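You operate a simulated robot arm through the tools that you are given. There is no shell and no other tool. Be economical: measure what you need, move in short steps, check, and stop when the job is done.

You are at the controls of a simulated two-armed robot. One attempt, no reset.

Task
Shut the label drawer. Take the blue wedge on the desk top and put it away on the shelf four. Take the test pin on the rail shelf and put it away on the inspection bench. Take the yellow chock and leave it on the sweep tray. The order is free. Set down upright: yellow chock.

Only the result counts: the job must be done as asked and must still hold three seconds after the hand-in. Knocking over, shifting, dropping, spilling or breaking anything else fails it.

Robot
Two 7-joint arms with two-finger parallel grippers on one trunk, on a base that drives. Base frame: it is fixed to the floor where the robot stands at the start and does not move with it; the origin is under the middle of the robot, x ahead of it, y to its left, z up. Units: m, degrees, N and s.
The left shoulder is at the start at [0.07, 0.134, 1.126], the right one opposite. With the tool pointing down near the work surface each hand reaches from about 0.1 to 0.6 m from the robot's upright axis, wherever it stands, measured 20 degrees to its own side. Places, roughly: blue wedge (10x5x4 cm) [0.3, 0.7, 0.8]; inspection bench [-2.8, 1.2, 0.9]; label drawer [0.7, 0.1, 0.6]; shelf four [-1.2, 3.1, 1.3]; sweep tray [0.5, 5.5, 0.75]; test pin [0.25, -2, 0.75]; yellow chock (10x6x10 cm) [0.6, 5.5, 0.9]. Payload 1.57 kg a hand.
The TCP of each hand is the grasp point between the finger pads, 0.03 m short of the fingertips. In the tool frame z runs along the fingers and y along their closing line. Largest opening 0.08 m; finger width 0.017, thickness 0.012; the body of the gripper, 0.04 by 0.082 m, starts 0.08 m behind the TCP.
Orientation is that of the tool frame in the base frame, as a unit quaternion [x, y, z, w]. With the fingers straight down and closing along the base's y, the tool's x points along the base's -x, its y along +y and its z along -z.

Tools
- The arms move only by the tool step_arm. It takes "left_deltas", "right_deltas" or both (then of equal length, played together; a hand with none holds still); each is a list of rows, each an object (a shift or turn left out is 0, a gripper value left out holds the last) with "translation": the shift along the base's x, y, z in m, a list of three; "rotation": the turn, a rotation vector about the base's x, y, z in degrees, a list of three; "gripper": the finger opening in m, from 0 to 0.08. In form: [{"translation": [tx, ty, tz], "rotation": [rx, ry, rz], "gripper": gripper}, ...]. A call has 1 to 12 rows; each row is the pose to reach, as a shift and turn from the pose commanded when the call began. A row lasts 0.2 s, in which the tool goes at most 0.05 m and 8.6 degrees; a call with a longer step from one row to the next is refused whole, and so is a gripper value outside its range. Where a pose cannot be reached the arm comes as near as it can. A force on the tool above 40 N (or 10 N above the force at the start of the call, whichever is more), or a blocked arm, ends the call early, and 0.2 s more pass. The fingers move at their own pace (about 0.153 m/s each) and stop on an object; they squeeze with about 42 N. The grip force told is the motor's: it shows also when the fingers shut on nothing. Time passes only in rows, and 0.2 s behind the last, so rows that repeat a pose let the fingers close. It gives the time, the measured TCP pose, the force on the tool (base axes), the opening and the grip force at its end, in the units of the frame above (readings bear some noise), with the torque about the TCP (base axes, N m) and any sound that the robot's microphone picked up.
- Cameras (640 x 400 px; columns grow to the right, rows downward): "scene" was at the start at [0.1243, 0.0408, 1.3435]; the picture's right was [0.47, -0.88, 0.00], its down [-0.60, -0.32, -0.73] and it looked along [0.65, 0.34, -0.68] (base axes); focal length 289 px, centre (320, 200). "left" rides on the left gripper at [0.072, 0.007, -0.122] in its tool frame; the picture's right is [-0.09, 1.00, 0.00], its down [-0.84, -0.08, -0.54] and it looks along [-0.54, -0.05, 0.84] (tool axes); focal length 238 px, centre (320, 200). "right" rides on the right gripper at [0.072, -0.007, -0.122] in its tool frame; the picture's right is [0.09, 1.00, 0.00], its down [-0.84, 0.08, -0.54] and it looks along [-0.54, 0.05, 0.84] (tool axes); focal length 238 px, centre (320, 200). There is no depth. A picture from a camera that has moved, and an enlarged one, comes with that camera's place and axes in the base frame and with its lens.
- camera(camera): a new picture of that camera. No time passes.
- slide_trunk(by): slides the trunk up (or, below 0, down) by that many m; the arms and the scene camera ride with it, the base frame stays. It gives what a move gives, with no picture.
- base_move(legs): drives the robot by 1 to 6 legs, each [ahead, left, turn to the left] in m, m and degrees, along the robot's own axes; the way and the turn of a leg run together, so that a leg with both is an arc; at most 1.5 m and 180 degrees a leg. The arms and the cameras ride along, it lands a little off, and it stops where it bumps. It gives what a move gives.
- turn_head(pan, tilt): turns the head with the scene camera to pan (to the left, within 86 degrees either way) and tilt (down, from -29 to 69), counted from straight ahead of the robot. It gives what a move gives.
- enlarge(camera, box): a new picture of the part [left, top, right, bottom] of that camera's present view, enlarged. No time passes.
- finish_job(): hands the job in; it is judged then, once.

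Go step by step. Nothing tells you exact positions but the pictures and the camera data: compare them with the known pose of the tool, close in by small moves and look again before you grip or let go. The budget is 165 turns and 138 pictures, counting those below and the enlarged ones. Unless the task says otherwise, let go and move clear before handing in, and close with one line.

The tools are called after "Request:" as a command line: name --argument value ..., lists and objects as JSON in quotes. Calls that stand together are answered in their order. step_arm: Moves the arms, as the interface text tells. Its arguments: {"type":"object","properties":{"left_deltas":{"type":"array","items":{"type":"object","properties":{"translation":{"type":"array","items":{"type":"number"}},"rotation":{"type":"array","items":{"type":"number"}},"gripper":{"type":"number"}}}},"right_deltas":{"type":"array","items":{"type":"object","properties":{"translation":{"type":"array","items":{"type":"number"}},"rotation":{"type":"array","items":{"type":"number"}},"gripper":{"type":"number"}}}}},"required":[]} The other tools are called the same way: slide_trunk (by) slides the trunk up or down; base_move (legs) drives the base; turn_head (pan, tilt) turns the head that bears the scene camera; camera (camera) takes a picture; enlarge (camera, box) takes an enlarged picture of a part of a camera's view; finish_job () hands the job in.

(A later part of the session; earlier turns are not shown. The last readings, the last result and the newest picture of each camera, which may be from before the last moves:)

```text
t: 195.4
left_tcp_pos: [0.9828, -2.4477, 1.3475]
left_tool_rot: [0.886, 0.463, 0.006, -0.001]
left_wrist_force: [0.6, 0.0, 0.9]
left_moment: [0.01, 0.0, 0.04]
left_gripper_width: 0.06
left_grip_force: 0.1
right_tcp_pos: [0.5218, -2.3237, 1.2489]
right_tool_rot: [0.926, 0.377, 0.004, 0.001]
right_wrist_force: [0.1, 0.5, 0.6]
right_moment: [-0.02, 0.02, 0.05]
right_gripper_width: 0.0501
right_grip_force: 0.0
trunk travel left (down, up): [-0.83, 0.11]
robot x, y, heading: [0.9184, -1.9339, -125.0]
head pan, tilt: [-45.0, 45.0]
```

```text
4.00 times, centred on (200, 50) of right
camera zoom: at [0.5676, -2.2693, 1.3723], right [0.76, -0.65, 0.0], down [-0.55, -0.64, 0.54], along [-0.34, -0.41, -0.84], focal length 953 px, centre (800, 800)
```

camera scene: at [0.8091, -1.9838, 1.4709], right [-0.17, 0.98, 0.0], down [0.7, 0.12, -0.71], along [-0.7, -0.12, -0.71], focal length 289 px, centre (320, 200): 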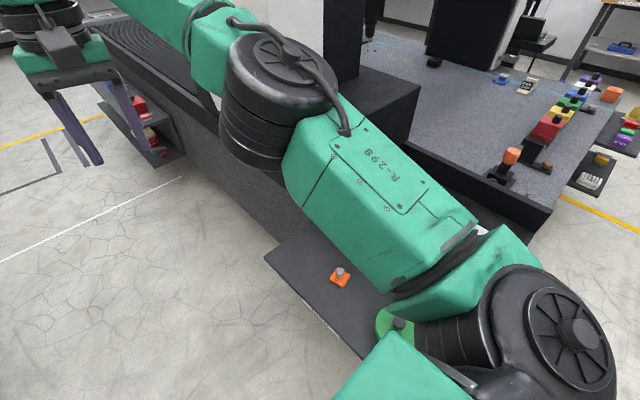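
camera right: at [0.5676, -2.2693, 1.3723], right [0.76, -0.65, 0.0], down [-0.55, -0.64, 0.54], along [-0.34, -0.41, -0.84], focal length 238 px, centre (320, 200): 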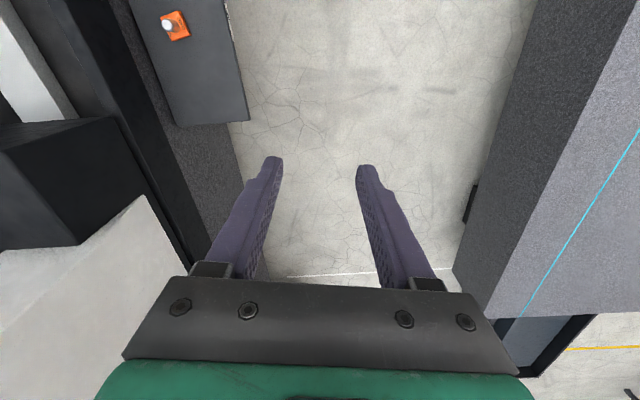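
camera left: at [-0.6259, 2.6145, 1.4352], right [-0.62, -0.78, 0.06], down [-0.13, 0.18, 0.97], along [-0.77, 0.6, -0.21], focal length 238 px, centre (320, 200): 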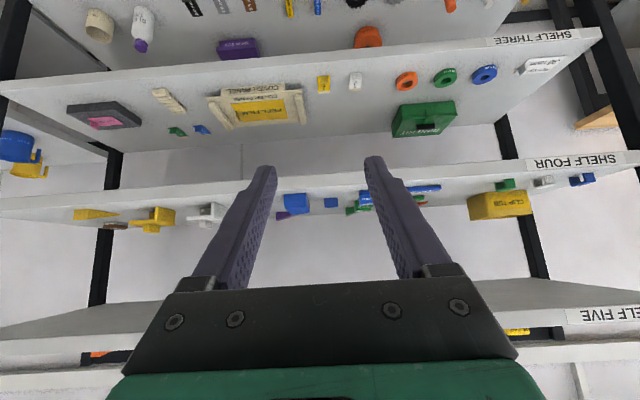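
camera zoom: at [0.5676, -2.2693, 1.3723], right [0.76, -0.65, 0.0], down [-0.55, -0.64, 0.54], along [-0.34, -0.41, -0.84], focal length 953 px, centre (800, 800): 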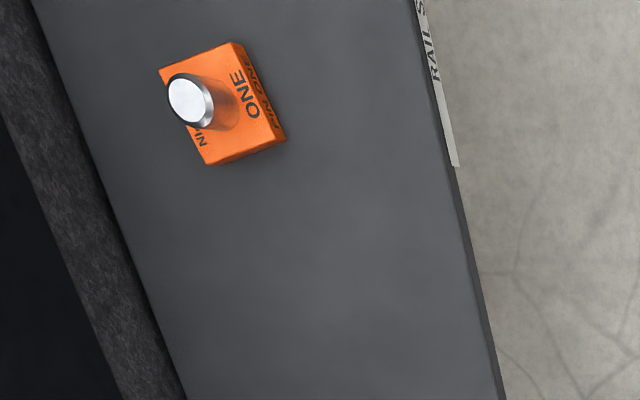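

The pin (orange 4.8 cm base with a silver cylinder) stands at (0.334,-2.003), base on the shelf at z≈0.64, top ≈0.685. I move the base a little closer, lower the trunk and yaw the right tool to match.

Request:
base_move --legs '[[0.08, -0.06, 0]]'

Request:
slide_trunk --by -0.15

Request:
step_arm --right_deltas '[{"translation": [-0.01, 0.03, 0], "rotation": [0, 0, 7], "gripper": 0.06}, {"translation": [-0.02, 0.06, 0], "rotation": [0, 0, 14]}, {"translation": [-0.035, 0.1, 0], "rotation": [0, 0, 21.7]}, {"translation": [-0.05, 0.14, 0], "rotation": [0, 0, 21.7]}, {"translation": [-0.065, 0.18, 0], "rotation": [0, 0, 21.7]}, {"translation": [-0.08, 0.22, 0], "rotation": [0, 0, 21.7]}]'

Request:
camera --camera "right"

Request:
camera --camera "scene"

```text
t: 196.6
left_tcp_pos: [0.8953, -2.4767, 1.3493]
left_tool_rot: [0.886, 0.463, 0.004, -0.001]
left_wrist_force: [0.5, 0.1, 0.0]
left_moment: [0.01, 0.02, -0.01]
left_gripper_width: 0.06
left_grip_force: 0.1
right_tcp_pos: [0.4351, -2.3515, 1.2521]
right_tool_rot: [0.926, 0.378, 0.002, 0.0]
right_wrist_force: [0.1, 0.3, 0.7]
right_moment: [-0.01, 0.0, 0.03]
right_gripper_width: 0.0499
right_grip_force: 0.1
trunk travel left (down, up): [-0.83, 0.11]
robot x, y, heading: [0.8219, -1.9622, -125.1]
head pan, tilt: [-45.0, 45.0]
```

```text
t: 198.3
left_tcp_pos: [0.8898, -2.4776, 1.1992]
left_tool_rot: [0.886, 0.464, 0.006, -0.001]
left_wrist_force: [0.5, -0.1, 0.3]
left_moment: [0.03, 0.01, -0.01]
left_gripper_width: 0.0602
left_grip_force: 0.1
right_tcp_pos: [0.4298, -2.3529, 1.0993]
right_tool_rot: [0.926, 0.377, 0.004, 0.001]
right_wrist_force: [0.6, 0.0, 0.2]
right_moment: [0.0, -0.03, 0.02]
right_gripper_width: 0.0495
right_grip_force: 0.0
trunk travel left (down, up): [-0.68, 0.26]
robot x, y, heading: [0.8234, -1.9613, -125.0]
head pan, tilt: [-45.0, 45.0]
```

```text
t: 199.7
left_tcp_pos: [0.8893, -2.4768, 1.1998]
left_tool_rot: [0.886, 0.463, 0.005, 0.0]
left_wrist_force: [0.8, 0.5, 0.0]
left_moment: [-0.01, 0.0, -0.02]
left_gripper_width: 0.0599
left_grip_force: 0.0
right_tcp_pos: [0.3483, -2.131, 1.0985]
right_tool_rot: [0.838, 0.545, 0.003, 0.001]
right_wrist_force: [0.2, -0.6, -0.7]
right_moment: [-0.05, -0.01, 0.0]
right_gripper_width: 0.06
right_grip_force: 0.0
trunk travel left (down, up): [-0.68, 0.26]
robot x, y, heading: [0.8253, -1.9591, -125.1]
head pan, tilt: [-45.0, 45.0]
```

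```text
48 pictures are left
camera right: at [0.3703, -2.0638, 1.2215], right [0.95, -0.32, 0.01], down [-0.27, -0.8, 0.54], along [-0.17, -0.51, -0.84], focal length 238 px, centre (320, 200)
```

right: 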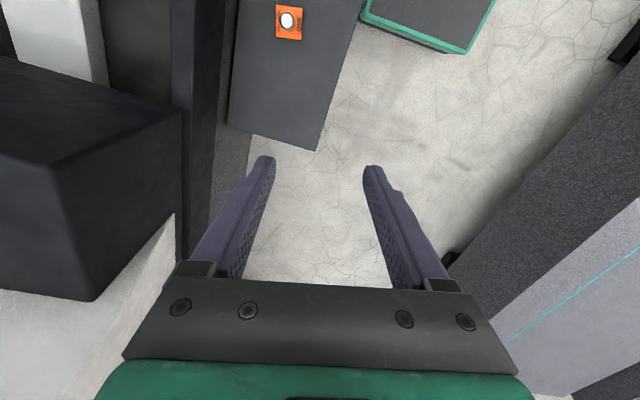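

```text
47 pictures are left
camera scene: at [0.7157, -2.0115, 1.3209], right [-0.17, 0.98, 0.0], down [0.7, 0.12, -0.71], along [-0.7, -0.12, -0.71], focal length 289 px, centre (320, 200)
```

scene: 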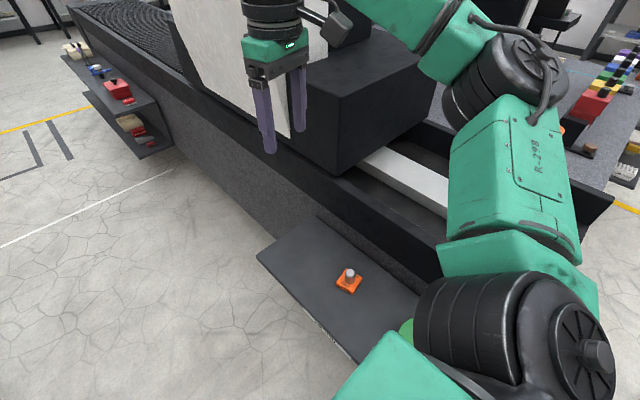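

The pin is confirmed at about (0.330,-2.005). I raise the trunk slightly to keep the elbow clear of the rail, go over the pin and descend in stages.

Request:
slide_trunk --by 0.1

Request:
step_arm --right_deltas '[{"translation": [-0.006, 0.042, 0]}, {"translation": [-0.012, 0.085, 0]}, {"translation": [-0.018, 0.127, 0]}, {"translation": [-0.018, 0.127, -0.05]}, {"translation": [-0.018, 0.127, -0.1]}, {"translation": [-0.018, 0.127, -0.15]}, {"translation": [-0.018, 0.127, -0.2]}, {"translation": [-0.018, 0.127, -0.25]}, {"translation": [-0.018, 0.127, -0.3]}, {"translation": [-0.018, 0.127, -0.35]}]'

Request:
camera --camera "right"

Request:
camera --camera "scene"

```text
t: 201.0
left_tcp_pos: [0.8894, -2.479, 1.2979]
left_tool_rot: [0.886, 0.464, 0.005, -0.001]
left_wrist_force: [0.2, 0.2, -0.3]
left_moment: [0.04, 0.0, 0.0]
left_gripper_width: 0.0599
left_grip_force: 0.1
right_tcp_pos: [0.3488, -2.1337, 1.1976]
right_tool_rot: [0.838, 0.546, 0.004, -0.001]
right_wrist_force: [0.8, 0.1, 0.1]
right_moment: [-0.01, 0.01, -0.05]
right_gripper_width: 0.0601
right_grip_force: 0.1
trunk travel left (down, up): [-0.78, 0.16]
robot x, y, heading: [0.8254, -1.9636, -124.8]
head pan, tilt: [-45.0, 45.0]
```

```text
t: 203.4
left_tcp_pos: [0.8887, -2.4761, 1.2985]
left_tool_rot: [0.886, 0.463, 0.006, -0.001]
left_wrist_force: [-0.4, 0.1, 0.1]
left_moment: [-0.05, -0.03, -0.02]
left_gripper_width: 0.06
left_grip_force: 0.0
right_tcp_pos: [0.3432, -2.0577, 0.9276]
right_tool_rot: [0.84, 0.541, -0.039, 0.017]
right_wrist_force: [-0.1, -0.4, -1.0]
right_moment: [0.0, -0.05, 0.0]
right_gripper_width: 0.0599
right_grip_force: 0.1
right hand out of reach, approached as far as the arm can: row 1, 2, 3, 4, 5, 6, 7, 8, 9, 10
trunk travel left (down, up): [-0.78, 0.16]
robot x, y, heading: [0.8226, -1.9618, -125.0]
head pan, tilt: [-45.0, 45.0]
stopped in row 10 (right hand): the arm was blocked; the commanded pose is now the measured one
```

```text
46 pictures are left
camera right: at [0.3724, -1.9822, 1.0441], right [0.94, -0.33, -0.02], down [-0.25, -0.75, 0.61], along [-0.22, -0.57, -0.79], focal length 238 px, centre (320, 200)
```

right: 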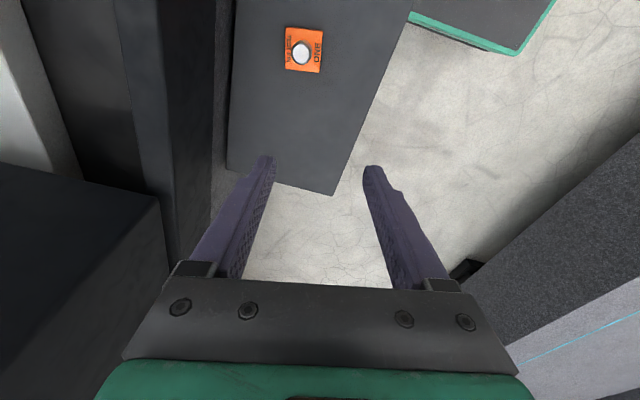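

```text
45 pictures are left
camera scene: at [0.7144, -2.0126, 1.4209], right [-0.17, 0.98, 0.0], down [0.7, 0.12, -0.71], along [-0.7, -0.12, -0.71], focal length 289 px, centre (320, 200)
```

scene: 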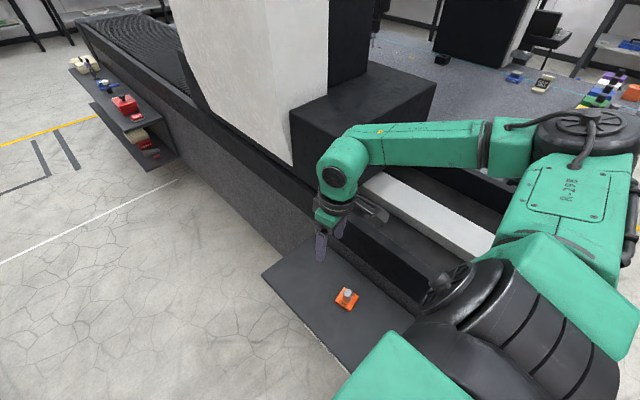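

The elbow got blocked over the rail, so I withdraw. I'll face the shelf squarely from the aisle instead and use the left hand.

Request:
step_arm --right_deltas '[{"translation": [0.0, -0.02, 0.04]}, {"translation": [0.01, -0.04, 0.08]}, {"translation": [0.03, -0.08, 0.11]}, {"translation": [0.06, -0.12, 0.14]}, {"translation": [0.09, -0.16, 0.17]}, {"translation": [0.12, -0.2, 0.2]}, {"translation": [0.15, -0.23, 0.22]}]'

Request:
camera --camera "scene"

```text
refused: row 3 steps farther than a row can; nothing moved
```

```text
44 pictures are left
camera scene: at [0.7144, -2.0126, 1.4209], right [-0.17, 0.98, 0.0], down [0.7, 0.12, -0.71], along [-0.7, -0.12, -0.71], focal length 289 px, centre (320, 200)
```

scene: 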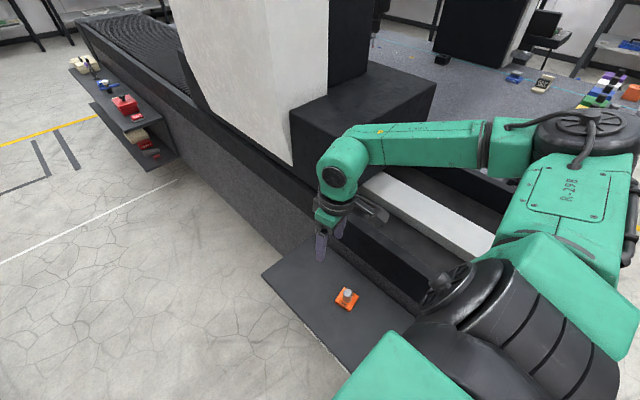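

Request:
step_arm --right_deltas '[{"translation": [0.0, -0.02, 0.03]}, {"translation": [0.01, -0.04, 0.06]}, {"translation": [0.02, -0.065, 0.09]}, {"translation": [0.04, -0.095, 0.12]}, {"translation": [0.06, -0.125, 0.15]}, {"translation": [0.08, -0.155, 0.18]}, {"translation": [0.1, -0.185, 0.21]}, {"translation": [0.12, -0.215, 0.24]}]'

Request:
camera --camera "scene"

```text
t: 205.2
left_tcp_pos: [0.8911, -2.4784, 1.2984]
left_tool_rot: [0.886, 0.463, 0.006, -0.002]
left_wrist_force: [0.1, 0.1, -0.3]
left_moment: [-0.02, 0.02, -0.02]
left_gripper_width: 0.0599
left_grip_force: 0.0
right_tcp_pos: [0.4665, -2.2733, 1.1674]
right_tool_rot: [0.84, 0.541, -0.039, 0.016]
right_wrist_force: [-0.1, -0.2, -0.3]
right_moment: [0.02, 0.03, 0.0]
right_gripper_width: 0.0602
right_grip_force: 0.0
trunk travel left (down, up): [-0.78, 0.16]
robot x, y, heading: [0.8186, -1.9624, -125.0]
head pan, tilt: [-45.0, 45.0]
```

```text
43 pictures are left
camera scene: at [0.7182, -2.0159, 1.4209], right [-0.17, 0.98, 0.0], down [0.7, 0.12, -0.71], along [-0.7, -0.12, -0.71], focal length 289 px, centre (320, 200)
```

scene: 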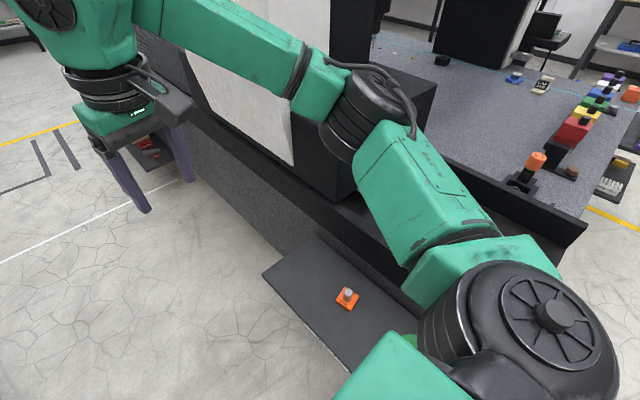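

Request:
base_move --legs '[[0, 0.2, 0], [0, 0, -90]]'

Request:
turn_head --pan 5 --tilt 50

Request:
camera --camera "scene"

```text
t: 210.6
left_tcp_pos: [0.4737, -2.1514, 1.2978]
left_tool_rot: [0.957, -0.289, 0.005, 0.003]
left_wrist_force: [-0.4, -0.6, -0.4]
left_moment: [-0.01, 0.03, 0.0]
left_gripper_width: 0.0599
left_grip_force: 0.1
right_tcp_pos: [0.6717, -1.7233, 1.1684]
right_tool_rot: [0.979, -0.202, -0.039, -0.016]
right_wrist_force: [0.0, -0.1, -0.8]
right_moment: [-0.03, -0.04, -0.02]
right_gripper_width: 0.0598
right_grip_force: 0.1
trunk travel left (down, up): [-0.78, 0.16]
robot x, y, heading: [0.9878, -2.0732, 146.1]
head pan, tilt: [-45.0, 45.0]
```

```text
t: 211.8
left_tcp_pos: [0.4725, -2.1524, 1.3]
left_tool_rot: [0.957, -0.289, 0.004, 0.004]
left_wrist_force: [-0.1, -0.2, 1.2]
left_moment: [-0.01, 0.0, -0.02]
left_gripper_width: 0.0599
left_grip_force: 0.0
right_tcp_pos: [0.6712, -1.7244, 1.1664]
right_tool_rot: [0.979, -0.202, -0.038, -0.015]
right_wrist_force: [0.1, -0.7, 0.2]
right_moment: [-0.02, 0.0, -0.02]
right_gripper_width: 0.0602
right_grip_force: 0.0
trunk travel left (down, up): [-0.78, 0.16]
robot x, y, heading: [0.99, -2.0776, 146.2]
head pan, tilt: [5.0, 50.0]
```

```text
42 pictures are left
camera scene: at [0.882, -2.009, 1.4139], right [0.48, 0.88, 0.0], down [0.67, -0.37, -0.64], along [-0.56, 0.31, -0.77], focal length 289 px, centre (320, 200)
```

scene: 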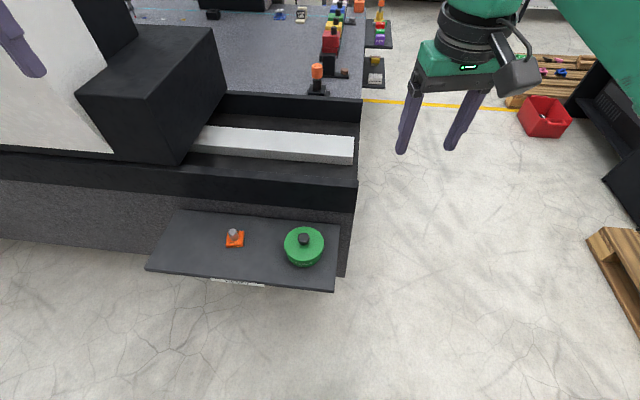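

This view is much better: the pin is at ahead 0.59, left 0.30 of the robot. I bring the left hand inward with the yaw aligned, then move the base closer.

Request:
step_arm --left_deltas '[{"translation": [0.02, 0.03, 0], "rotation": [0, 0, 4.8], "gripper": 0.06}, {"translation": [0.04, 0.06, 0], "rotation": [0, 0, 9.6]}, {"translation": [0.06, 0.09, 0], "rotation": [0, 0, 9.6]}, {"translation": [0.083, 0.125, 0], "rotation": [0, 0, 9.6]}]'

Request:
base_move --legs '[[0.13, 0.12, -1]]'

Request:
camera --camera "scene"

Request:
camera --camera "left"

```text
t: 212.8
left_tcp_pos: [0.5546, -2.0275, 1.298]
left_tool_rot: [0.978, -0.208, 0.004, 0.004]
left_wrist_force: [0.1, -0.3, -0.3]
left_moment: [-0.02, 0.01, 0.03]
left_gripper_width: 0.0599
left_grip_force: 0.0
right_tcp_pos: [0.6729, -1.721, 1.167]
right_tool_rot: [0.978, -0.203, -0.04, -0.014]
right_wrist_force: [0.4, -1.3, 0.7]
right_moment: [-0.05, 0.01, -0.02]
right_gripper_width: 0.0602
right_grip_force: 0.1
trunk travel left (down, up): [-0.78, 0.16]
robot x, y, heading: [0.9885, -2.0736, 146.0]
head pan, tilt: [5.0, 50.0]
```

```text
t: 214.3
left_tcp_pos: [0.3845, -2.0446, 1.299]
left_tool_rot: [0.976, -0.219, 0.004, 0.003]
left_wrist_force: [0.2, 0.0, 0.3]
left_moment: [0.01, 0.02, -0.01]
left_gripper_width: 0.06
left_grip_force: 0.0
right_tcp_pos: [0.5086, -1.742, 1.1679]
right_tool_rot: [0.976, -0.212, -0.041, -0.016]
right_wrist_force: [1.1, -0.3, -0.9]
right_moment: [0.01, 0.0, -0.02]
right_gripper_width: 0.0601
right_grip_force: 0.1
trunk travel left (down, up): [-0.78, 0.16]
robot x, y, heading: [0.816, -2.102, 144.7]
head pan, tilt: [5.0, 50.0]
```

```text
41 pictures are left
camera scene: at [0.7127, -2.0311, 1.4143], right [0.5, 0.87, 0.0], down [0.66, -0.38, -0.64], along [-0.56, 0.32, -0.76], focal length 289 px, centre (320, 200)
```

scene: 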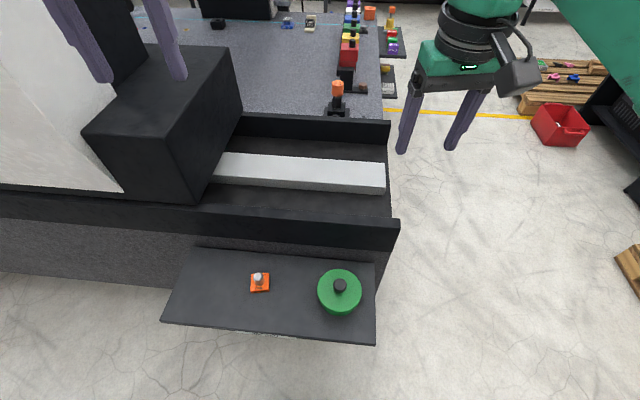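

```text
40 pictures are left
camera left: at [0.4449, -2.081, 1.4216], right [-0.51, -0.86, 0.0], down [-0.73, 0.43, 0.53], along [-0.46, 0.27, -0.85], focal length 238 px, centre (320, 200)
```

left: 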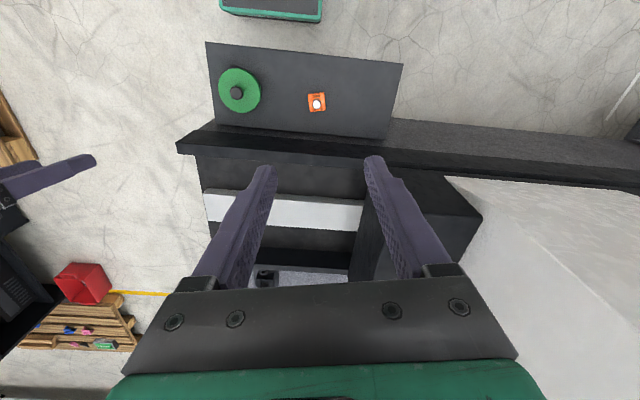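

Request:
step_arm --left_deltas '[{"translation": [-0.025, 0.02, 0]}, {"translation": [-0.05, 0.039, 0]}, {"translation": [-0.05, 0.039, -0.04]}]' --right_deltas '[{"translation": [0.035, -0.025, 0]}, {"translation": [0.07, -0.05, 0]}, {"translation": [0.1, -0.07, 0]}]'

Request:
slide_trunk --by -0.2

Request:
step_arm --left_deltas '[{"translation": [0, 0, -0.05]}, {"translation": [0, 0, -0.1]}, {"translation": [0, 0, -0.15]}, {"translation": [0, 0, -0.2]}, {"translation": [0, 0, -0.25]}]'

Request:
camera --camera "left"

Request:
camera --camera "scene"

```text
t: 215.1
left_tcp_pos: [0.3303, -2.0115, 1.2601]
left_tool_rot: [0.976, -0.218, 0.005, 0.002]
left_wrist_force: [-0.6, -0.5, -0.7]
left_moment: [0.0, 0.03, 0.01]
left_gripper_width: 0.0602
left_grip_force: 0.1
right_tcp_pos: [0.6013, -1.8141, 1.1658]
right_tool_rot: [0.976, -0.213, -0.039, -0.017]
right_wrist_force: [-0.2, 0.1, 0.2]
right_moment: [0.03, 0.02, -0.02]
right_gripper_width: 0.0599
right_grip_force: 0.1
trunk travel left (down, up): [-0.78, 0.16]
robot x, y, heading: [0.8148, -2.1049, 145.1]
head pan, tilt: [5.0, 50.0]
```

```text
t: 217.3
left_tcp_pos: [0.3306, -2.01, 1.0599]
left_tool_rot: [0.976, -0.218, 0.005, 0.003]
left_wrist_force: [0.9, 0.1, 0.2]
left_moment: [0.02, -0.03, 0.0]
left_gripper_width: 0.0601
left_grip_force: 0.0
right_tcp_pos: [0.6012, -1.8128, 0.9647]
right_tool_rot: [0.976, -0.212, -0.039, -0.016]
right_wrist_force: [0.3, -0.8, -0.5]
right_moment: [0.0, -0.01, 0.01]
right_gripper_width: 0.0599
right_grip_force: 0.0
trunk travel left (down, up): [-0.58, 0.36]
robot x, y, heading: [0.8162, -2.1014, 145.3]
head pan, tilt: [5.0, 50.0]
```

```text
t: 218.5
left_tcp_pos: [0.3272, -2.0084, 0.805]
left_tool_rot: [0.976, -0.219, 0.005, 0.003]
left_wrist_force: [0.9, 0.0, 0.6]
left_moment: [0.01, 0.0, 0.01]
left_gripper_width: 0.0598
left_grip_force: 0.1
right_tcp_pos: [0.6011, -1.8103, 0.9656]
right_tool_rot: [0.976, -0.212, -0.039, -0.015]
right_wrist_force: [0.0, 0.7, 0.1]
right_moment: [0.03, -0.03, -0.04]
right_gripper_width: 0.0601
right_grip_force: 0.1
trunk travel left (down, up): [-0.58, 0.36]
robot x, y, heading: [0.8176, -2.0973, 144.7]
head pan, tilt: [5.0, 50.0]
```

```text
39 pictures are left
camera left: at [0.389, -2.0437, 0.9276], right [-0.51, -0.86, 0.0], down [-0.73, 0.43, 0.53], along [-0.46, 0.27, -0.85], focal length 238 px, centre (320, 200)
```

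left: 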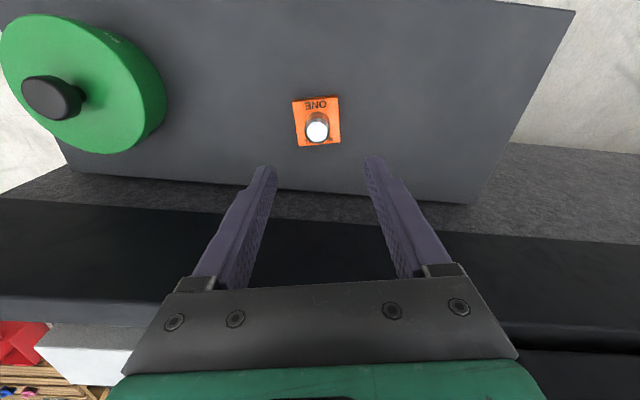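

```text
38 pictures are left
camera scene: at [0.708, -2.031, 1.2139], right [0.5, 0.87, 0.0], down [0.66, -0.38, -0.64], along [-0.56, 0.32, -0.77], focal length 289 px, centre (320, 200)
```

scene: 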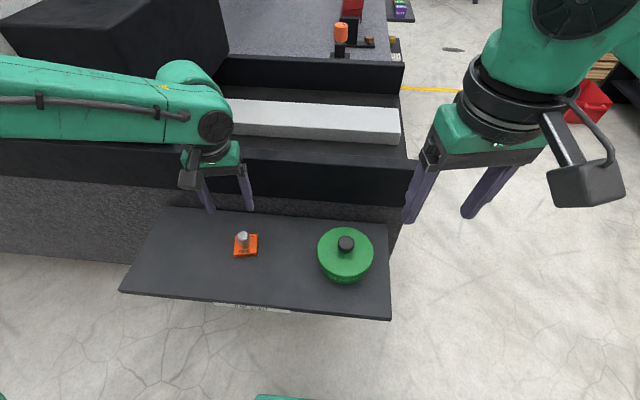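

Request:
step_arm --left_deltas '[{"translation": [0.003, 0.005, -0.03]}, {"translation": [0.003, 0.005, -0.06]}, {"translation": [0.003, 0.005, -0.09]}, {"translation": [0.003, 0.005, -0.1]}]'

Request:
camera --camera "left"

Request:
enlarge --camera "scene" --box '[160, 170, 320, 290]'

```text
t: 219.5
left_tcp_pos: [0.3339, -2.0039, 0.7088]
left_tool_rot: [0.976, -0.218, 0.004, 0.003]
left_wrist_force: [-0.5, 0.7, -0.9]
left_moment: [0.03, -0.03, 0.0]
left_gripper_width: 0.0598
left_grip_force: 0.1
right_tcp_pos: [0.6013, -1.8117, 0.9644]
right_tool_rot: [0.976, -0.212, -0.039, -0.016]
right_wrist_force: [-0.2, 1.0, 0.0]
right_moment: [0.02, -0.01, 0.03]
right_gripper_width: 0.06
right_grip_force: 0.1
trunk travel left (down, up): [-0.58, 0.36]
robot x, y, heading: [0.816, -2.1012, 144.9]
head pan, tilt: [5.0, 50.0]
```

```text
37 pictures are left
camera left: at [0.3946, -2.0398, 0.8315], right [-0.51, -0.86, 0.0], down [-0.73, 0.43, 0.53], along [-0.46, 0.27, -0.85], focal length 238 px, centre (320, 200)
```

left: 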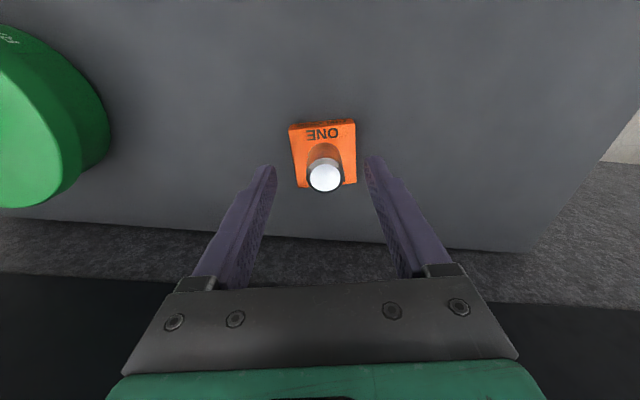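

```text
3.33 times, centred on (240, 230) of scene
camera zoom: at [0.709, -2.0314, 1.2139], right [0.5, 0.87, 0.0], down [0.66, -0.38, -0.64], along [-0.56, 0.32, -0.77], focal length 965 px, centre (587, 100)
```

zoom: 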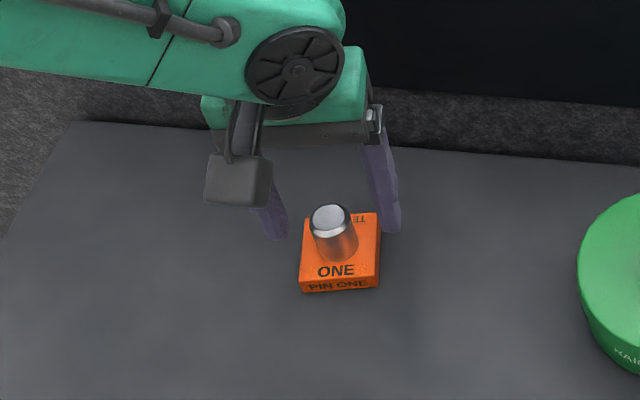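

Alignment is good. I lower 1.8 cm and close on the cylinder.

Request:
step_arm --left_deltas '[{"translation": [0, 0, -0.01]}, {"translation": [0, 0, -0.018]}, {"translation": [0, 0, -0.018], "gripper": 0.03}, {"translation": [0, 0, -0.018], "gripper": 0.01}, {"translation": [0, 0, -0.018], "gripper": 0.01}, {"translation": [0, 0, -0.018], "gripper": 0.01}]'

Request:
step_arm --left_deltas '[{"translation": [0, 0, 0.01]}, {"translation": [0, 0, 0.03]}, {"translation": [0, 0, 0.05]}]'

Request:
enlarge --camera "scene" --box '[160, 150, 320, 270]'

Request:
camera --camera "left"

```text
t: 220.9
left_tcp_pos: [0.3324, -2.0046, 0.6926]
left_tool_rot: [0.976, -0.219, 0.005, 0.003]
left_wrist_force: [-0.4, -0.4, 0.2]
left_moment: [0.13, 0.03, 0.0]
left_gripper_width: 0.025
left_grip_force: 36.4
right_tcp_pos: [0.6027, -1.8131, 0.964]
right_tool_rot: [0.976, -0.213, -0.039, -0.015]
right_wrist_force: [-0.5, 0.1, 1.0]
right_moment: [0.01, -0.04, 0.0]
right_gripper_width: 0.0597
right_grip_force: 0.0
trunk travel left (down, up): [-0.58, 0.36]
robot x, y, heading: [0.8161, -2.1013, 144.8]
head pan, tilt: [5.0, 50.0]
```

```text
t: 221.7
left_tcp_pos: [0.3347, -2.004, 0.7399]
left_tool_rot: [0.976, -0.219, 0.005, 0.003]
left_wrist_force: [0.4, -1.1, -4.1]
left_moment: [-0.05, 0.03, 0.0]
left_gripper_width: 0.0245
left_grip_force: 36.6
right_tcp_pos: [0.6009, -1.8131, 0.9662]
right_tool_rot: [0.976, -0.212, -0.039, -0.015]
right_wrist_force: [-0.7, 0.0, 0.9]
right_moment: [0.0, -0.04, 0.01]
right_gripper_width: 0.0597
right_grip_force: 0.1
trunk travel left (down, up): [-0.58, 0.36]
robot x, y, heading: [0.8173, -2.1, 144.8]
head pan, tilt: [5.0, 50.0]
```

```text
3.33 times, centred on (240, 210) of scene
camera zoom: at [0.7088, -2.0314, 1.2139], right [0.5, 0.87, 0.0], down [0.66, -0.38, -0.64], along [-0.56, 0.32, -0.77], focal length 965 px, centre (587, 167)
```

zoom: 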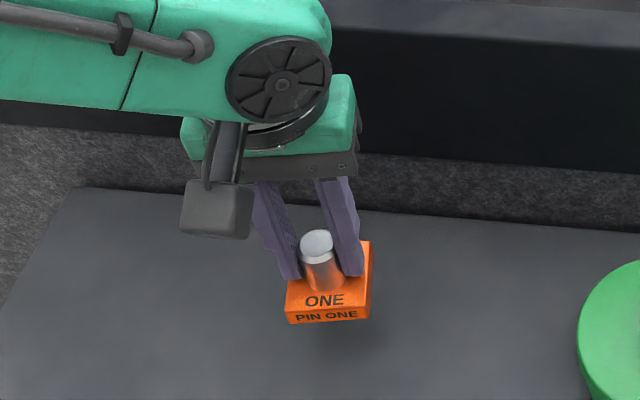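

```text
34 pictures are left
camera left: at [0.3955, -2.0409, 0.8622], right [-0.51, -0.86, 0.0], down [-0.73, 0.43, 0.53], along [-0.46, 0.27, -0.85], focal length 238 px, centre (320, 200)
```

left: 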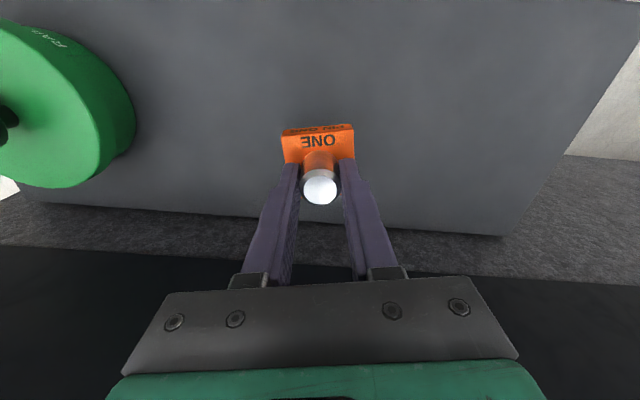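

The whole pin came up together. I raise it and back out of the aisle.

Request:
step_arm --left_deltas '[{"translation": [0, 0, 0.05]}, {"translation": [0, 0, 0.1]}, {"translation": [0.02, -0.014, 0.14]}, {"translation": [0.05, -0.035, 0.17]}, {"translation": [0.08, -0.056, 0.2]}]'

Request:
slide_trunk --by 0.3

Request:
base_move --legs '[[-0.12, 0, 0], [0, -0.97, 0]]'

Request:
turn_head --pan 0 --tilt 25

Request:
camera --camera "scene"

```text
t: 222.9
left_tcp_pos: [0.4161, -2.0655, 0.944]
left_tool_rot: [0.976, -0.219, 0.005, 0.002]
left_wrist_force: [0.4, 0.1, -3.4]
left_moment: [0.01, 0.01, -0.02]
left_gripper_width: 0.0246
left_grip_force: 36.3
right_tcp_pos: [0.6017, -1.8128, 0.9666]
right_tool_rot: [0.976, -0.212, -0.04, -0.016]
right_wrist_force: [-1.1, -0.9, -0.7]
right_moment: [0.01, 0.0, -0.02]
right_gripper_width: 0.0601
right_grip_force: 0.1
trunk travel left (down, up): [-0.58, 0.36]
robot x, y, heading: [0.8184, -2.1023, 144.9]
head pan, tilt: [5.0, 50.0]
```

```text
t: 225.9
left_tcp_pos: [0.414, -2.0637, 1.2421]
left_tool_rot: [0.976, -0.218, 0.006, 0.004]
left_wrist_force: [-0.6, -0.1, -2.9]
left_moment: [0.0, -0.01, 0.0]
left_gripper_width: 0.0245
left_grip_force: 36.2
right_tcp_pos: [0.6003, -1.8121, 1.2657]
right_tool_rot: [0.976, -0.212, -0.038, -0.015]
right_wrist_force: [0.1, -0.1, -0.2]
right_moment: [0.0, -0.01, 0.0]
right_gripper_width: 0.0598
right_grip_force: 0.1
trunk travel left (down, up): [-0.88, 0.06]
robot x, y, heading: [0.8131, -2.1039, 145.2]
head pan, tilt: [5.0, 50.0]
```

```text
t: 231.8
left_tcp_pos: [1.0529, -1.3461, 1.2415]
left_tool_rot: [0.98, -0.2, 0.006, 0.003]
left_wrist_force: [0.2, 0.4, -4.2]
left_moment: [0.01, -0.01, 0.06]
left_gripper_width: 0.025
left_grip_force: 36.1
right_tcp_pos: [1.2295, -1.0879, 1.2657]
right_tool_rot: [0.98, -0.194, -0.039, -0.016]
right_wrist_force: [0.2, -0.2, 0.7]
right_moment: [0.0, 0.01, -0.01]
right_gripper_width: 0.0601
right_grip_force: 0.0
trunk travel left (down, up): [-0.88, 0.06]
robot x, y, heading: [1.4565, -1.366, 147.2]
head pan, tilt: [5.0, 50.0]
```

```text
t: 232.7
left_tcp_pos: [1.053, -1.3441, 1.2419]
left_tool_rot: [0.98, -0.201, 0.006, 0.004]
left_wrist_force: [-0.4, 0.9, -4.5]
left_moment: [0.02, -0.02, -0.03]
left_gripper_width: 0.0246
left_grip_force: 36.1
right_tcp_pos: [1.2301, -1.0858, 1.2639]
right_tool_rot: [0.98, -0.193, -0.038, -0.015]
right_wrist_force: [-0.4, 0.0, -1.2]
right_moment: [-0.03, 0.01, -0.03]
right_gripper_width: 0.06
right_grip_force: 0.1
trunk travel left (down, up): [-0.88, 0.06]
robot x, y, heading: [1.4547, -1.3681, 147.2]
head pan, tilt: [0.0, 25.0]
```

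```text
33 pictures are left
camera scene: at [1.3371, -1.2875, 1.5513], right [0.54, 0.84, 0.0], down [0.36, -0.23, -0.91], along [-0.76, 0.49, -0.42], focal length 289 px, centre (320, 200)
```

scene: 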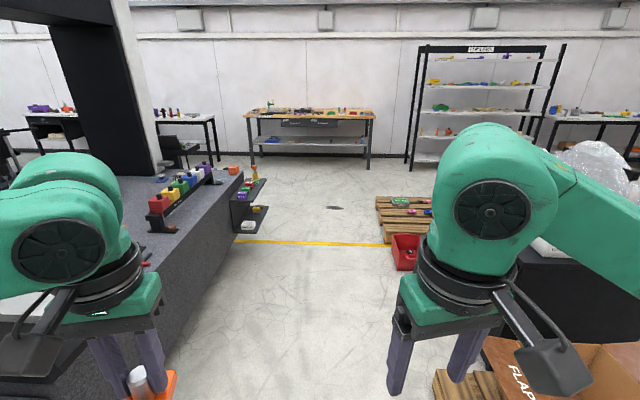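

The corridor to the inspection bench is clear. I straighten and drive ahead.

Request:
base_move --legs '[[0, 0, -2.2], [1.3, 0, 0], [1.3, 0, 0]]'

Request:
camera --camera "scene"

```text
t: 245.9
left_tcp_pos: [-1.1287, 0.1756, 1.2415]
left_tool_rot: [0.976, -0.219, 0.004, 0.003]
left_wrist_force: [-0.2, -0.5, -3.3]
left_moment: [-0.03, -0.03, 0.01]
left_gripper_width: 0.0247
left_grip_force: 36.6
right_tcp_pos: [-0.9426, 0.4269, 1.2655]
right_tool_rot: [0.976, -0.212, -0.039, -0.016]
right_wrist_force: [0.7, -1.0, -0.3]
right_moment: [0.01, 0.01, -0.01]
right_gripper_width: 0.0597
right_grip_force: 0.1
trunk travel left (down, up): [-0.88, 0.06]
robot x, y, heading: [-0.7269, 0.139, 145.0]
head pan, tilt: [0.0, 25.0]
```

```text
32 pictures are left
camera scene: at [-0.843, 0.222, 1.5515], right [0.57, 0.82, 0.0], down [0.35, -0.24, -0.91], along [-0.74, 0.52, -0.42], focal length 289 px, centre (320, 200)
```

scene: 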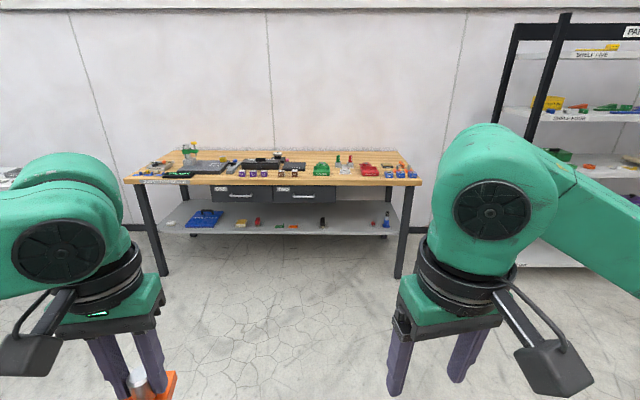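

Request:
base_move --legs '[[0.9, 0, 0]]'

Request:
turn_head --pan 5 --tilt 30

Request:
camera --camera "scene"

```text
t: 250.6
left_tcp_pos: [-1.8511, 0.6807, 1.2428]
left_tool_rot: [0.976, -0.217, 0.005, 0.002]
left_wrist_force: [0.9, -0.1, -4.2]
left_moment: [0.0, -0.03, -0.03]
left_gripper_width: 0.0247
left_grip_force: 36.7
right_tcp_pos: [-1.6632, 0.9317, 1.2653]
right_tool_rot: [0.977, -0.211, -0.039, -0.016]
right_wrist_force: [0.2, 0.5, -0.5]
right_moment: [0.01, -0.01, -0.01]
right_gripper_width: 0.0599
right_grip_force: 0.1
trunk travel left (down, up): [-0.88, 0.06]
robot x, y, heading: [-1.4476, 0.6435, 144.8]
head pan, tilt: [0.0, 25.0]
```

```text
t: 251.2
left_tcp_pos: [-1.8508, 0.6813, 1.2425]
left_tool_rot: [0.976, -0.217, 0.005, 0.004]
left_wrist_force: [-0.4, -0.8, -3.7]
left_moment: [0.02, 0.0, 0.0]
left_gripper_width: 0.0248
left_grip_force: 36.2
right_tcp_pos: [-1.6642, 0.9323, 1.2648]
right_tool_rot: [0.977, -0.211, -0.038, -0.014]
right_wrist_force: [0.0, -0.4, 0.0]
right_moment: [0.0, 0.0, -0.02]
right_gripper_width: 0.0603
right_grip_force: 0.0
trunk travel left (down, up): [-0.88, 0.06]
robot x, y, heading: [-1.4534, 0.6423, 145.0]
head pan, tilt: [5.0, 30.0]
```

```text
31 pictures are left
camera scene: at [-1.5682, 0.7201, 1.5435], right [0.5, 0.87, 0.0], down [0.43, -0.25, -0.87], along [-0.75, 0.43, -0.5], focal length 289 px, centre (320, 200)
```

scene: 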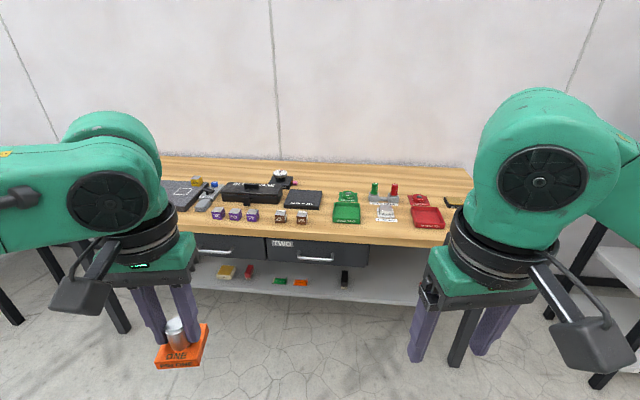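

Request:
enlarge --camera "scene" --box '[155, 140, 475, 260]'

```text
2.00 times, centred on (315, 200) of scene
camera zoom: at [-1.5682, 0.7201, 1.5435], right [0.5, 0.87, 0.0], down [0.43, -0.25, -0.87], along [-0.75, 0.43, -0.5], focal length 579 px, centre (330, 200)
```

zoom: 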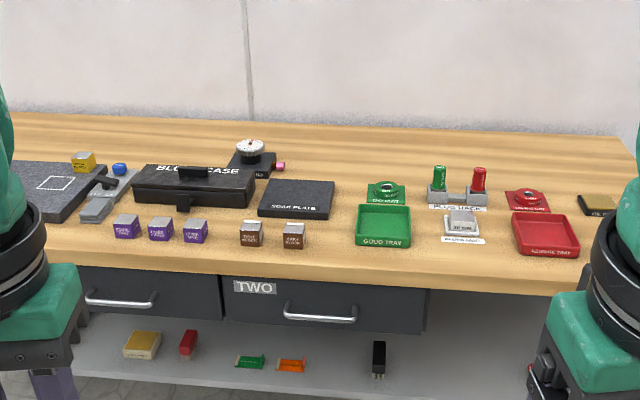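

There is a free spot on the bench front between the brown cubes and the Good Tray, about (-2.41,1.21). I drive up to the bench.

Request:
base_move --legs '[[0.62, 0, 0]]'

Request:
turn_head --pan 5 --tilt 48

Request:
camera --camera "left"

Request:
camera --camera "scene"

```text
t: 254.9
left_tcp_pos: [-2.3857, 1.0544, 1.2433]
left_tool_rot: [0.976, -0.218, 0.005, 0.003]
left_wrist_force: [0.3, 0.1, -4.3]
left_moment: [-0.02, 0.02, 0.01]
left_gripper_width: 0.0248
left_grip_force: 36.2
right_tcp_pos: [-2.1977, 1.3073, 1.2654]
right_tool_rot: [0.977, -0.211, -0.039, -0.017]
right_wrist_force: [-0.4, -0.9, -0.1]
right_moment: [-0.01, 0.01, 0.0]
right_gripper_width: 0.0601
right_grip_force: 0.1
trunk travel left (down, up): [-0.88, 0.06]
robot x, y, heading: [-1.9837, 1.0197, 144.8]
head pan, tilt: [5.0, 30.0]
```

```text
t: 255.7
left_tcp_pos: [-2.3865, 1.0545, 1.2432]
left_tool_rot: [0.976, -0.219, 0.005, 0.003]
left_wrist_force: [-0.2, 0.1, -4.4]
left_moment: [0.01, 0.0, 0.02]
left_gripper_width: 0.0249
left_grip_force: 36.5
right_tcp_pos: [-2.1999, 1.3064, 1.266]
right_tool_rot: [0.977, -0.211, -0.038, -0.016]
right_wrist_force: [0.1, -1.0, -0.4]
right_moment: [-0.01, -0.02, 0.04]
right_gripper_width: 0.06
right_grip_force: 0.1
trunk travel left (down, up): [-0.88, 0.06]
robot x, y, heading: [-1.9866, 1.0205, 144.9]
head pan, tilt: [5.0, 48.0]
```

```text
29 pictures are left
camera left: at [-2.3253, 1.0195, 1.3646], right [-0.51, -0.86, 0.0], down [-0.73, 0.43, 0.53], along [-0.46, 0.27, -0.85], focal length 238 px, centre (320, 200)
```

left: 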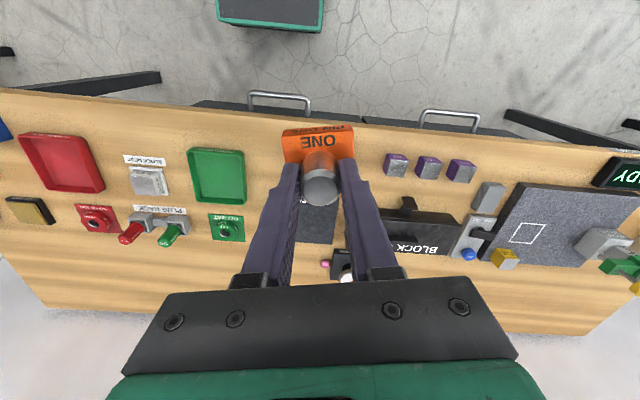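

```text
28 pictures are left
camera scene: at [-2.0936, 1.0888, 1.5166], right [0.5, 0.87, 0.0], down [0.64, -0.37, -0.67], along [-0.58, 0.33, -0.74], focal length 289 px, centre (320, 200)
```

scene: 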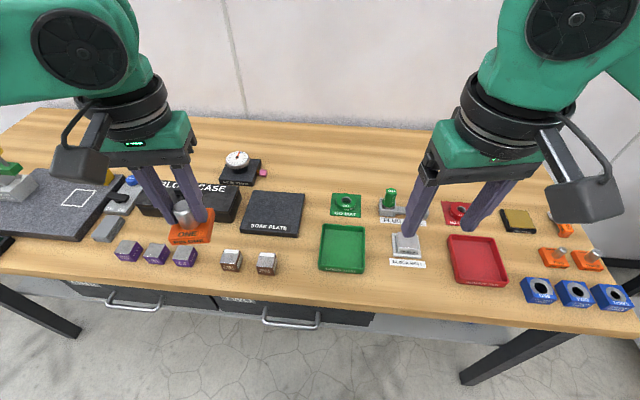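

I see the gap between the brown cube and the Good Tray at about (-2.425,1.218). I move above it and descend to a hover.

Request:
step_arm --left_deltas '[{"translation": [-0.01, 0.041, 0]}, {"translation": [-0.02, 0.082, 0]}, {"translation": [-0.03, 0.123, 0]}, {"translation": [-0.0385, 0.1635, 0]}]'

Request:
slide_trunk --by -0.17

Request:
step_arm --left_deltas '[{"translation": [0, 0, -0.04]}, {"translation": [0, 0, -0.07]}]'

Request:
camera --camera "left"

Request:
camera --camera "scene"

```text
t: 256.7
left_tcp_pos: [-2.4278, 1.2102, 1.2405]
left_tool_rot: [0.976, -0.216, 0.006, 0.003]
left_wrist_force: [0.0, 0.1, -3.7]
left_moment: [0.0, 0.01, -0.03]
left_gripper_width: 0.0248
left_grip_force: 36.2
left hand out of reach, approached as far as the arm can: row 4
right_tcp_pos: [-2.2032, 1.3081, 1.2631]
right_tool_rot: [0.977, -0.211, -0.037, -0.015]
right_wrist_force: [-0.3, 1.0, 0.6]
right_moment: [-0.02, 0.01, 0.0]
right_gripper_width: 0.0596
right_grip_force: 0.1
trunk travel left (down, up): [-0.88, 0.06]
robot x, y, heading: [-1.9828, 1.0214, 145.0]
head pan, tilt: [5.0, 48.0]
```

```text
t: 258.6
left_tcp_pos: [-2.4246, 1.2084, 1.0728]
left_tool_rot: [0.976, -0.218, 0.005, 0.002]
left_wrist_force: [-0.2, 0.5, -3.0]
left_moment: [-0.01, 0.01, 0.0]
left_gripper_width: 0.0248
left_grip_force: 36.5
right_tcp_pos: [-2.1981, 1.3069, 1.0948]
right_tool_rot: [0.977, -0.211, -0.039, -0.016]
right_wrist_force: [-0.9, -0.2, 0.2]
right_moment: [-0.04, 0.01, 0.01]
right_gripper_width: 0.0601
right_grip_force: 0.0
trunk travel left (down, up): [-0.71, 0.23]
robot x, y, heading: [-1.9866, 1.0214, 145.1]
head pan, tilt: [5.0, 48.0]
```

```text
t: 259.2
left_tcp_pos: [-2.4245, 1.2094, 1.0005]
left_tool_rot: [0.976, -0.218, 0.005, 0.002]
left_wrist_force: [-0.7, -0.8, -5.2]
left_moment: [0.0, -0.01, 0.0]
left_gripper_width: 0.0246
left_grip_force: 36.5
right_tcp_pos: [-2.2008, 1.3074, 1.0963]
right_tool_rot: [0.977, -0.211, -0.038, -0.016]
right_wrist_force: [-1.1, 0.2, 0.1]
right_moment: [0.03, -0.03, -0.01]
right_gripper_width: 0.0601
right_grip_force: 0.0
trunk travel left (down, up): [-0.71, 0.23]
robot x, y, heading: [-1.9843, 1.0206, 145.1]
head pan, tilt: [5.0, 48.0]
```

```text
27 pictures are left
camera left: at [-2.3631, 1.1729, 1.1238], right [-0.51, -0.86, 0.0], down [-0.73, 0.43, 0.53], along [-0.46, 0.27, -0.85], focal length 238 px, centre (320, 200)
```

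left: 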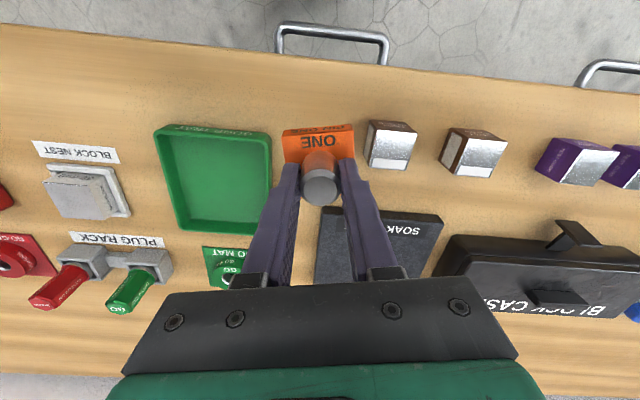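

```text
26 pictures are left
camera scene: at [-2.094, 1.0891, 1.3465], right [0.5, 0.87, 0.0], down [0.64, -0.37, -0.67], along [-0.58, 0.33, -0.74], focal length 289 px, centre (320, 200)
```

scene: 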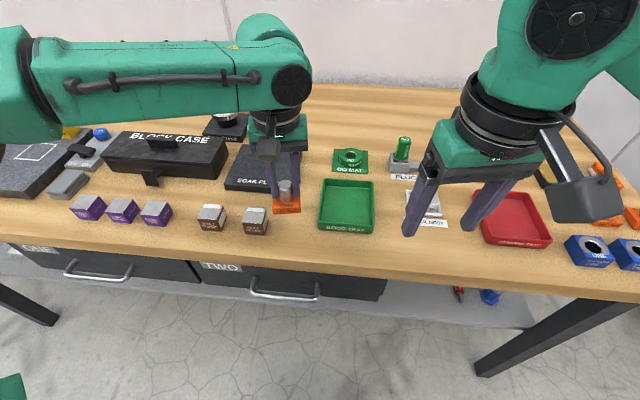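

The landing point is centred between tray and cube. I descend to just above the expected contact.

Request:
step_arm --left_deltas '[{"translation": [0, 0, -0.02]}, {"translation": [0, 0, -0.035]}, {"translation": [0, 0, -0.045]}, {"translation": [0, 0, -0.05]}]'

Request:
enlarge --camera "scene" --box '[200, 150, 380, 262]'

```text
t: 260.2
left_tcp_pos: [-2.4244, 1.2092, 0.9521]
left_tool_rot: [0.976, -0.218, 0.005, 0.003]
left_wrist_force: [-0.4, 0.0, -3.3]
left_moment: [-0.01, -0.03, -0.02]
left_gripper_width: 0.0248
left_grip_force: 36.0
right_tcp_pos: [-2.1987, 1.3069, 1.0942]
right_tool_rot: [0.976, -0.212, -0.038, -0.016]
right_wrist_force: [-0.1, -0.1, 0.7]
right_moment: [0.01, 0.0, 0.0]
right_gripper_width: 0.0601
right_grip_force: 0.0
trunk travel left (down, up): [-0.71, 0.23]
robot x, y, heading: [-1.9891, 1.0183, 145.2]
head pan, tilt: [5.0, 48.0]
```

```text
3.56 times, centred on (290, 206) of scene
camera zoom: at [-2.0935, 1.0889, 1.3466], right [0.5, 0.87, 0.0], down [0.64, -0.37, -0.67], along [-0.58, 0.33, -0.74], focal length 1029 px, centre (427, 179)
```

zoom: 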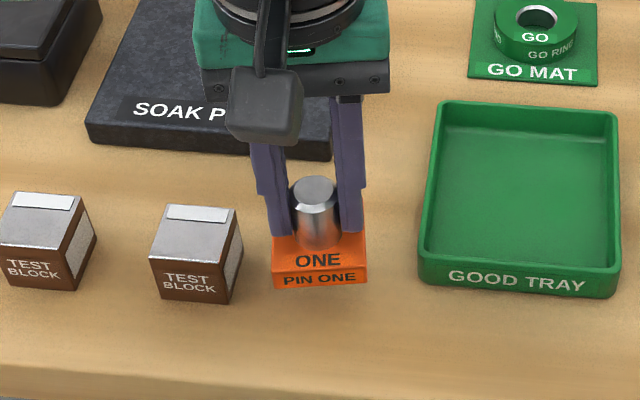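

Request:
step_arm --left_deltas '[{"translation": [0, 0, -0.003]}, {"translation": [0, 0, -0.006]}]'

```text
t: 260.8
left_tcp_pos: [-2.4238, 1.2093, 0.9464]
left_tool_rot: [0.976, -0.218, 0.004, 0.002]
left_wrist_force: [-0.8, 0.3, -3.7]
left_moment: [-0.02, 0.01, 0.02]
left_gripper_width: 0.0245
left_grip_force: 36.2
right_tcp_pos: [-2.1991, 1.3065, 1.0943]
right_tool_rot: [0.976, -0.212, -0.039, -0.016]
right_wrist_force: [0.4, 0.1, -0.8]
right_moment: [-0.03, 0.0, -0.02]
right_gripper_width: 0.0599
right_grip_force: 0.1
trunk travel left (down, up): [-0.71, 0.23]
robot x, y, heading: [-1.9866, 1.0211, 144.9]
head pan, tilt: [5.0, 48.0]
```

Request:
step_arm --left_deltas '[{"translation": [0, 0, -0.003]}, {"translation": [0, 0, -0.006]}]'

Request:
enlarge --camera "scene" --box '[230, 180, 330, 242]'

```text
t: 261.4
left_tcp_pos: [-2.4243, 1.208, 0.941]
left_tool_rot: [0.976, -0.219, 0.005, 0.002]
left_wrist_force: [0.0, 0.2, -4.3]
left_moment: [0.0, -0.01, -0.03]
left_gripper_width: 0.0245
left_grip_force: 36.6
right_tcp_pos: [-2.1999, 1.3071, 1.0955]
right_tool_rot: [0.977, -0.211, -0.039, -0.014]
right_wrist_force: [-0.1, 0.9, 0.8]
right_moment: [-0.01, 0.02, -0.04]
right_gripper_width: 0.0599
right_grip_force: 0.2
trunk travel left (down, up): [-0.71, 0.23]
robot x, y, heading: [-1.9854, 1.0192, 145.0]
head pan, tilt: [5.0, 48.0]
```

```text
6.40 times, centred on (280, 211) of scene
camera zoom: at [-2.0934, 1.0888, 1.3466], right [0.5, 0.87, 0.0], down [0.64, -0.37, -0.67], along [-0.58, 0.33, -0.74], focal length 1852 px, centre (576, 130)
```

zoom: 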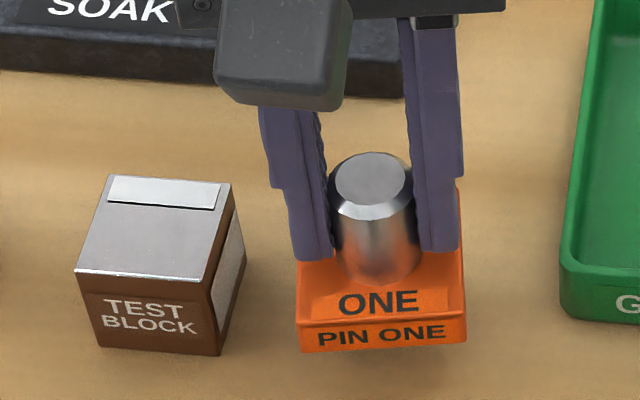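

Request:
step_arm --left_deltas '[{"translation": [0, 0, -0.003]}, {"translation": [0, 0, -0.006]}, {"translation": [0, 0, -0.009]}]'

```text
t: 262.2
left_tcp_pos: [-2.4243, 1.2057, 0.9321]
left_tool_rot: [0.976, -0.218, 0.005, 0.002]
left_wrist_force: [-0.2, -0.1, -3.2]
left_moment: [0.01, 0.02, 0.0]
left_gripper_width: 0.0247
left_grip_force: 36.6
right_tcp_pos: [-2.2002, 1.3071, 1.0941]
right_tool_rot: [0.976, -0.212, -0.039, -0.016]
right_wrist_force: [-0.1, 0.2, -0.1]
right_moment: [-0.04, 0.01, -0.03]
right_gripper_width: 0.06
right_grip_force: 0.2
trunk travel left (down, up): [-0.71, 0.23]
robot x, y, heading: [-1.9802, 1.0225, 144.9]
head pan, tilt: [5.0, 48.0]
```

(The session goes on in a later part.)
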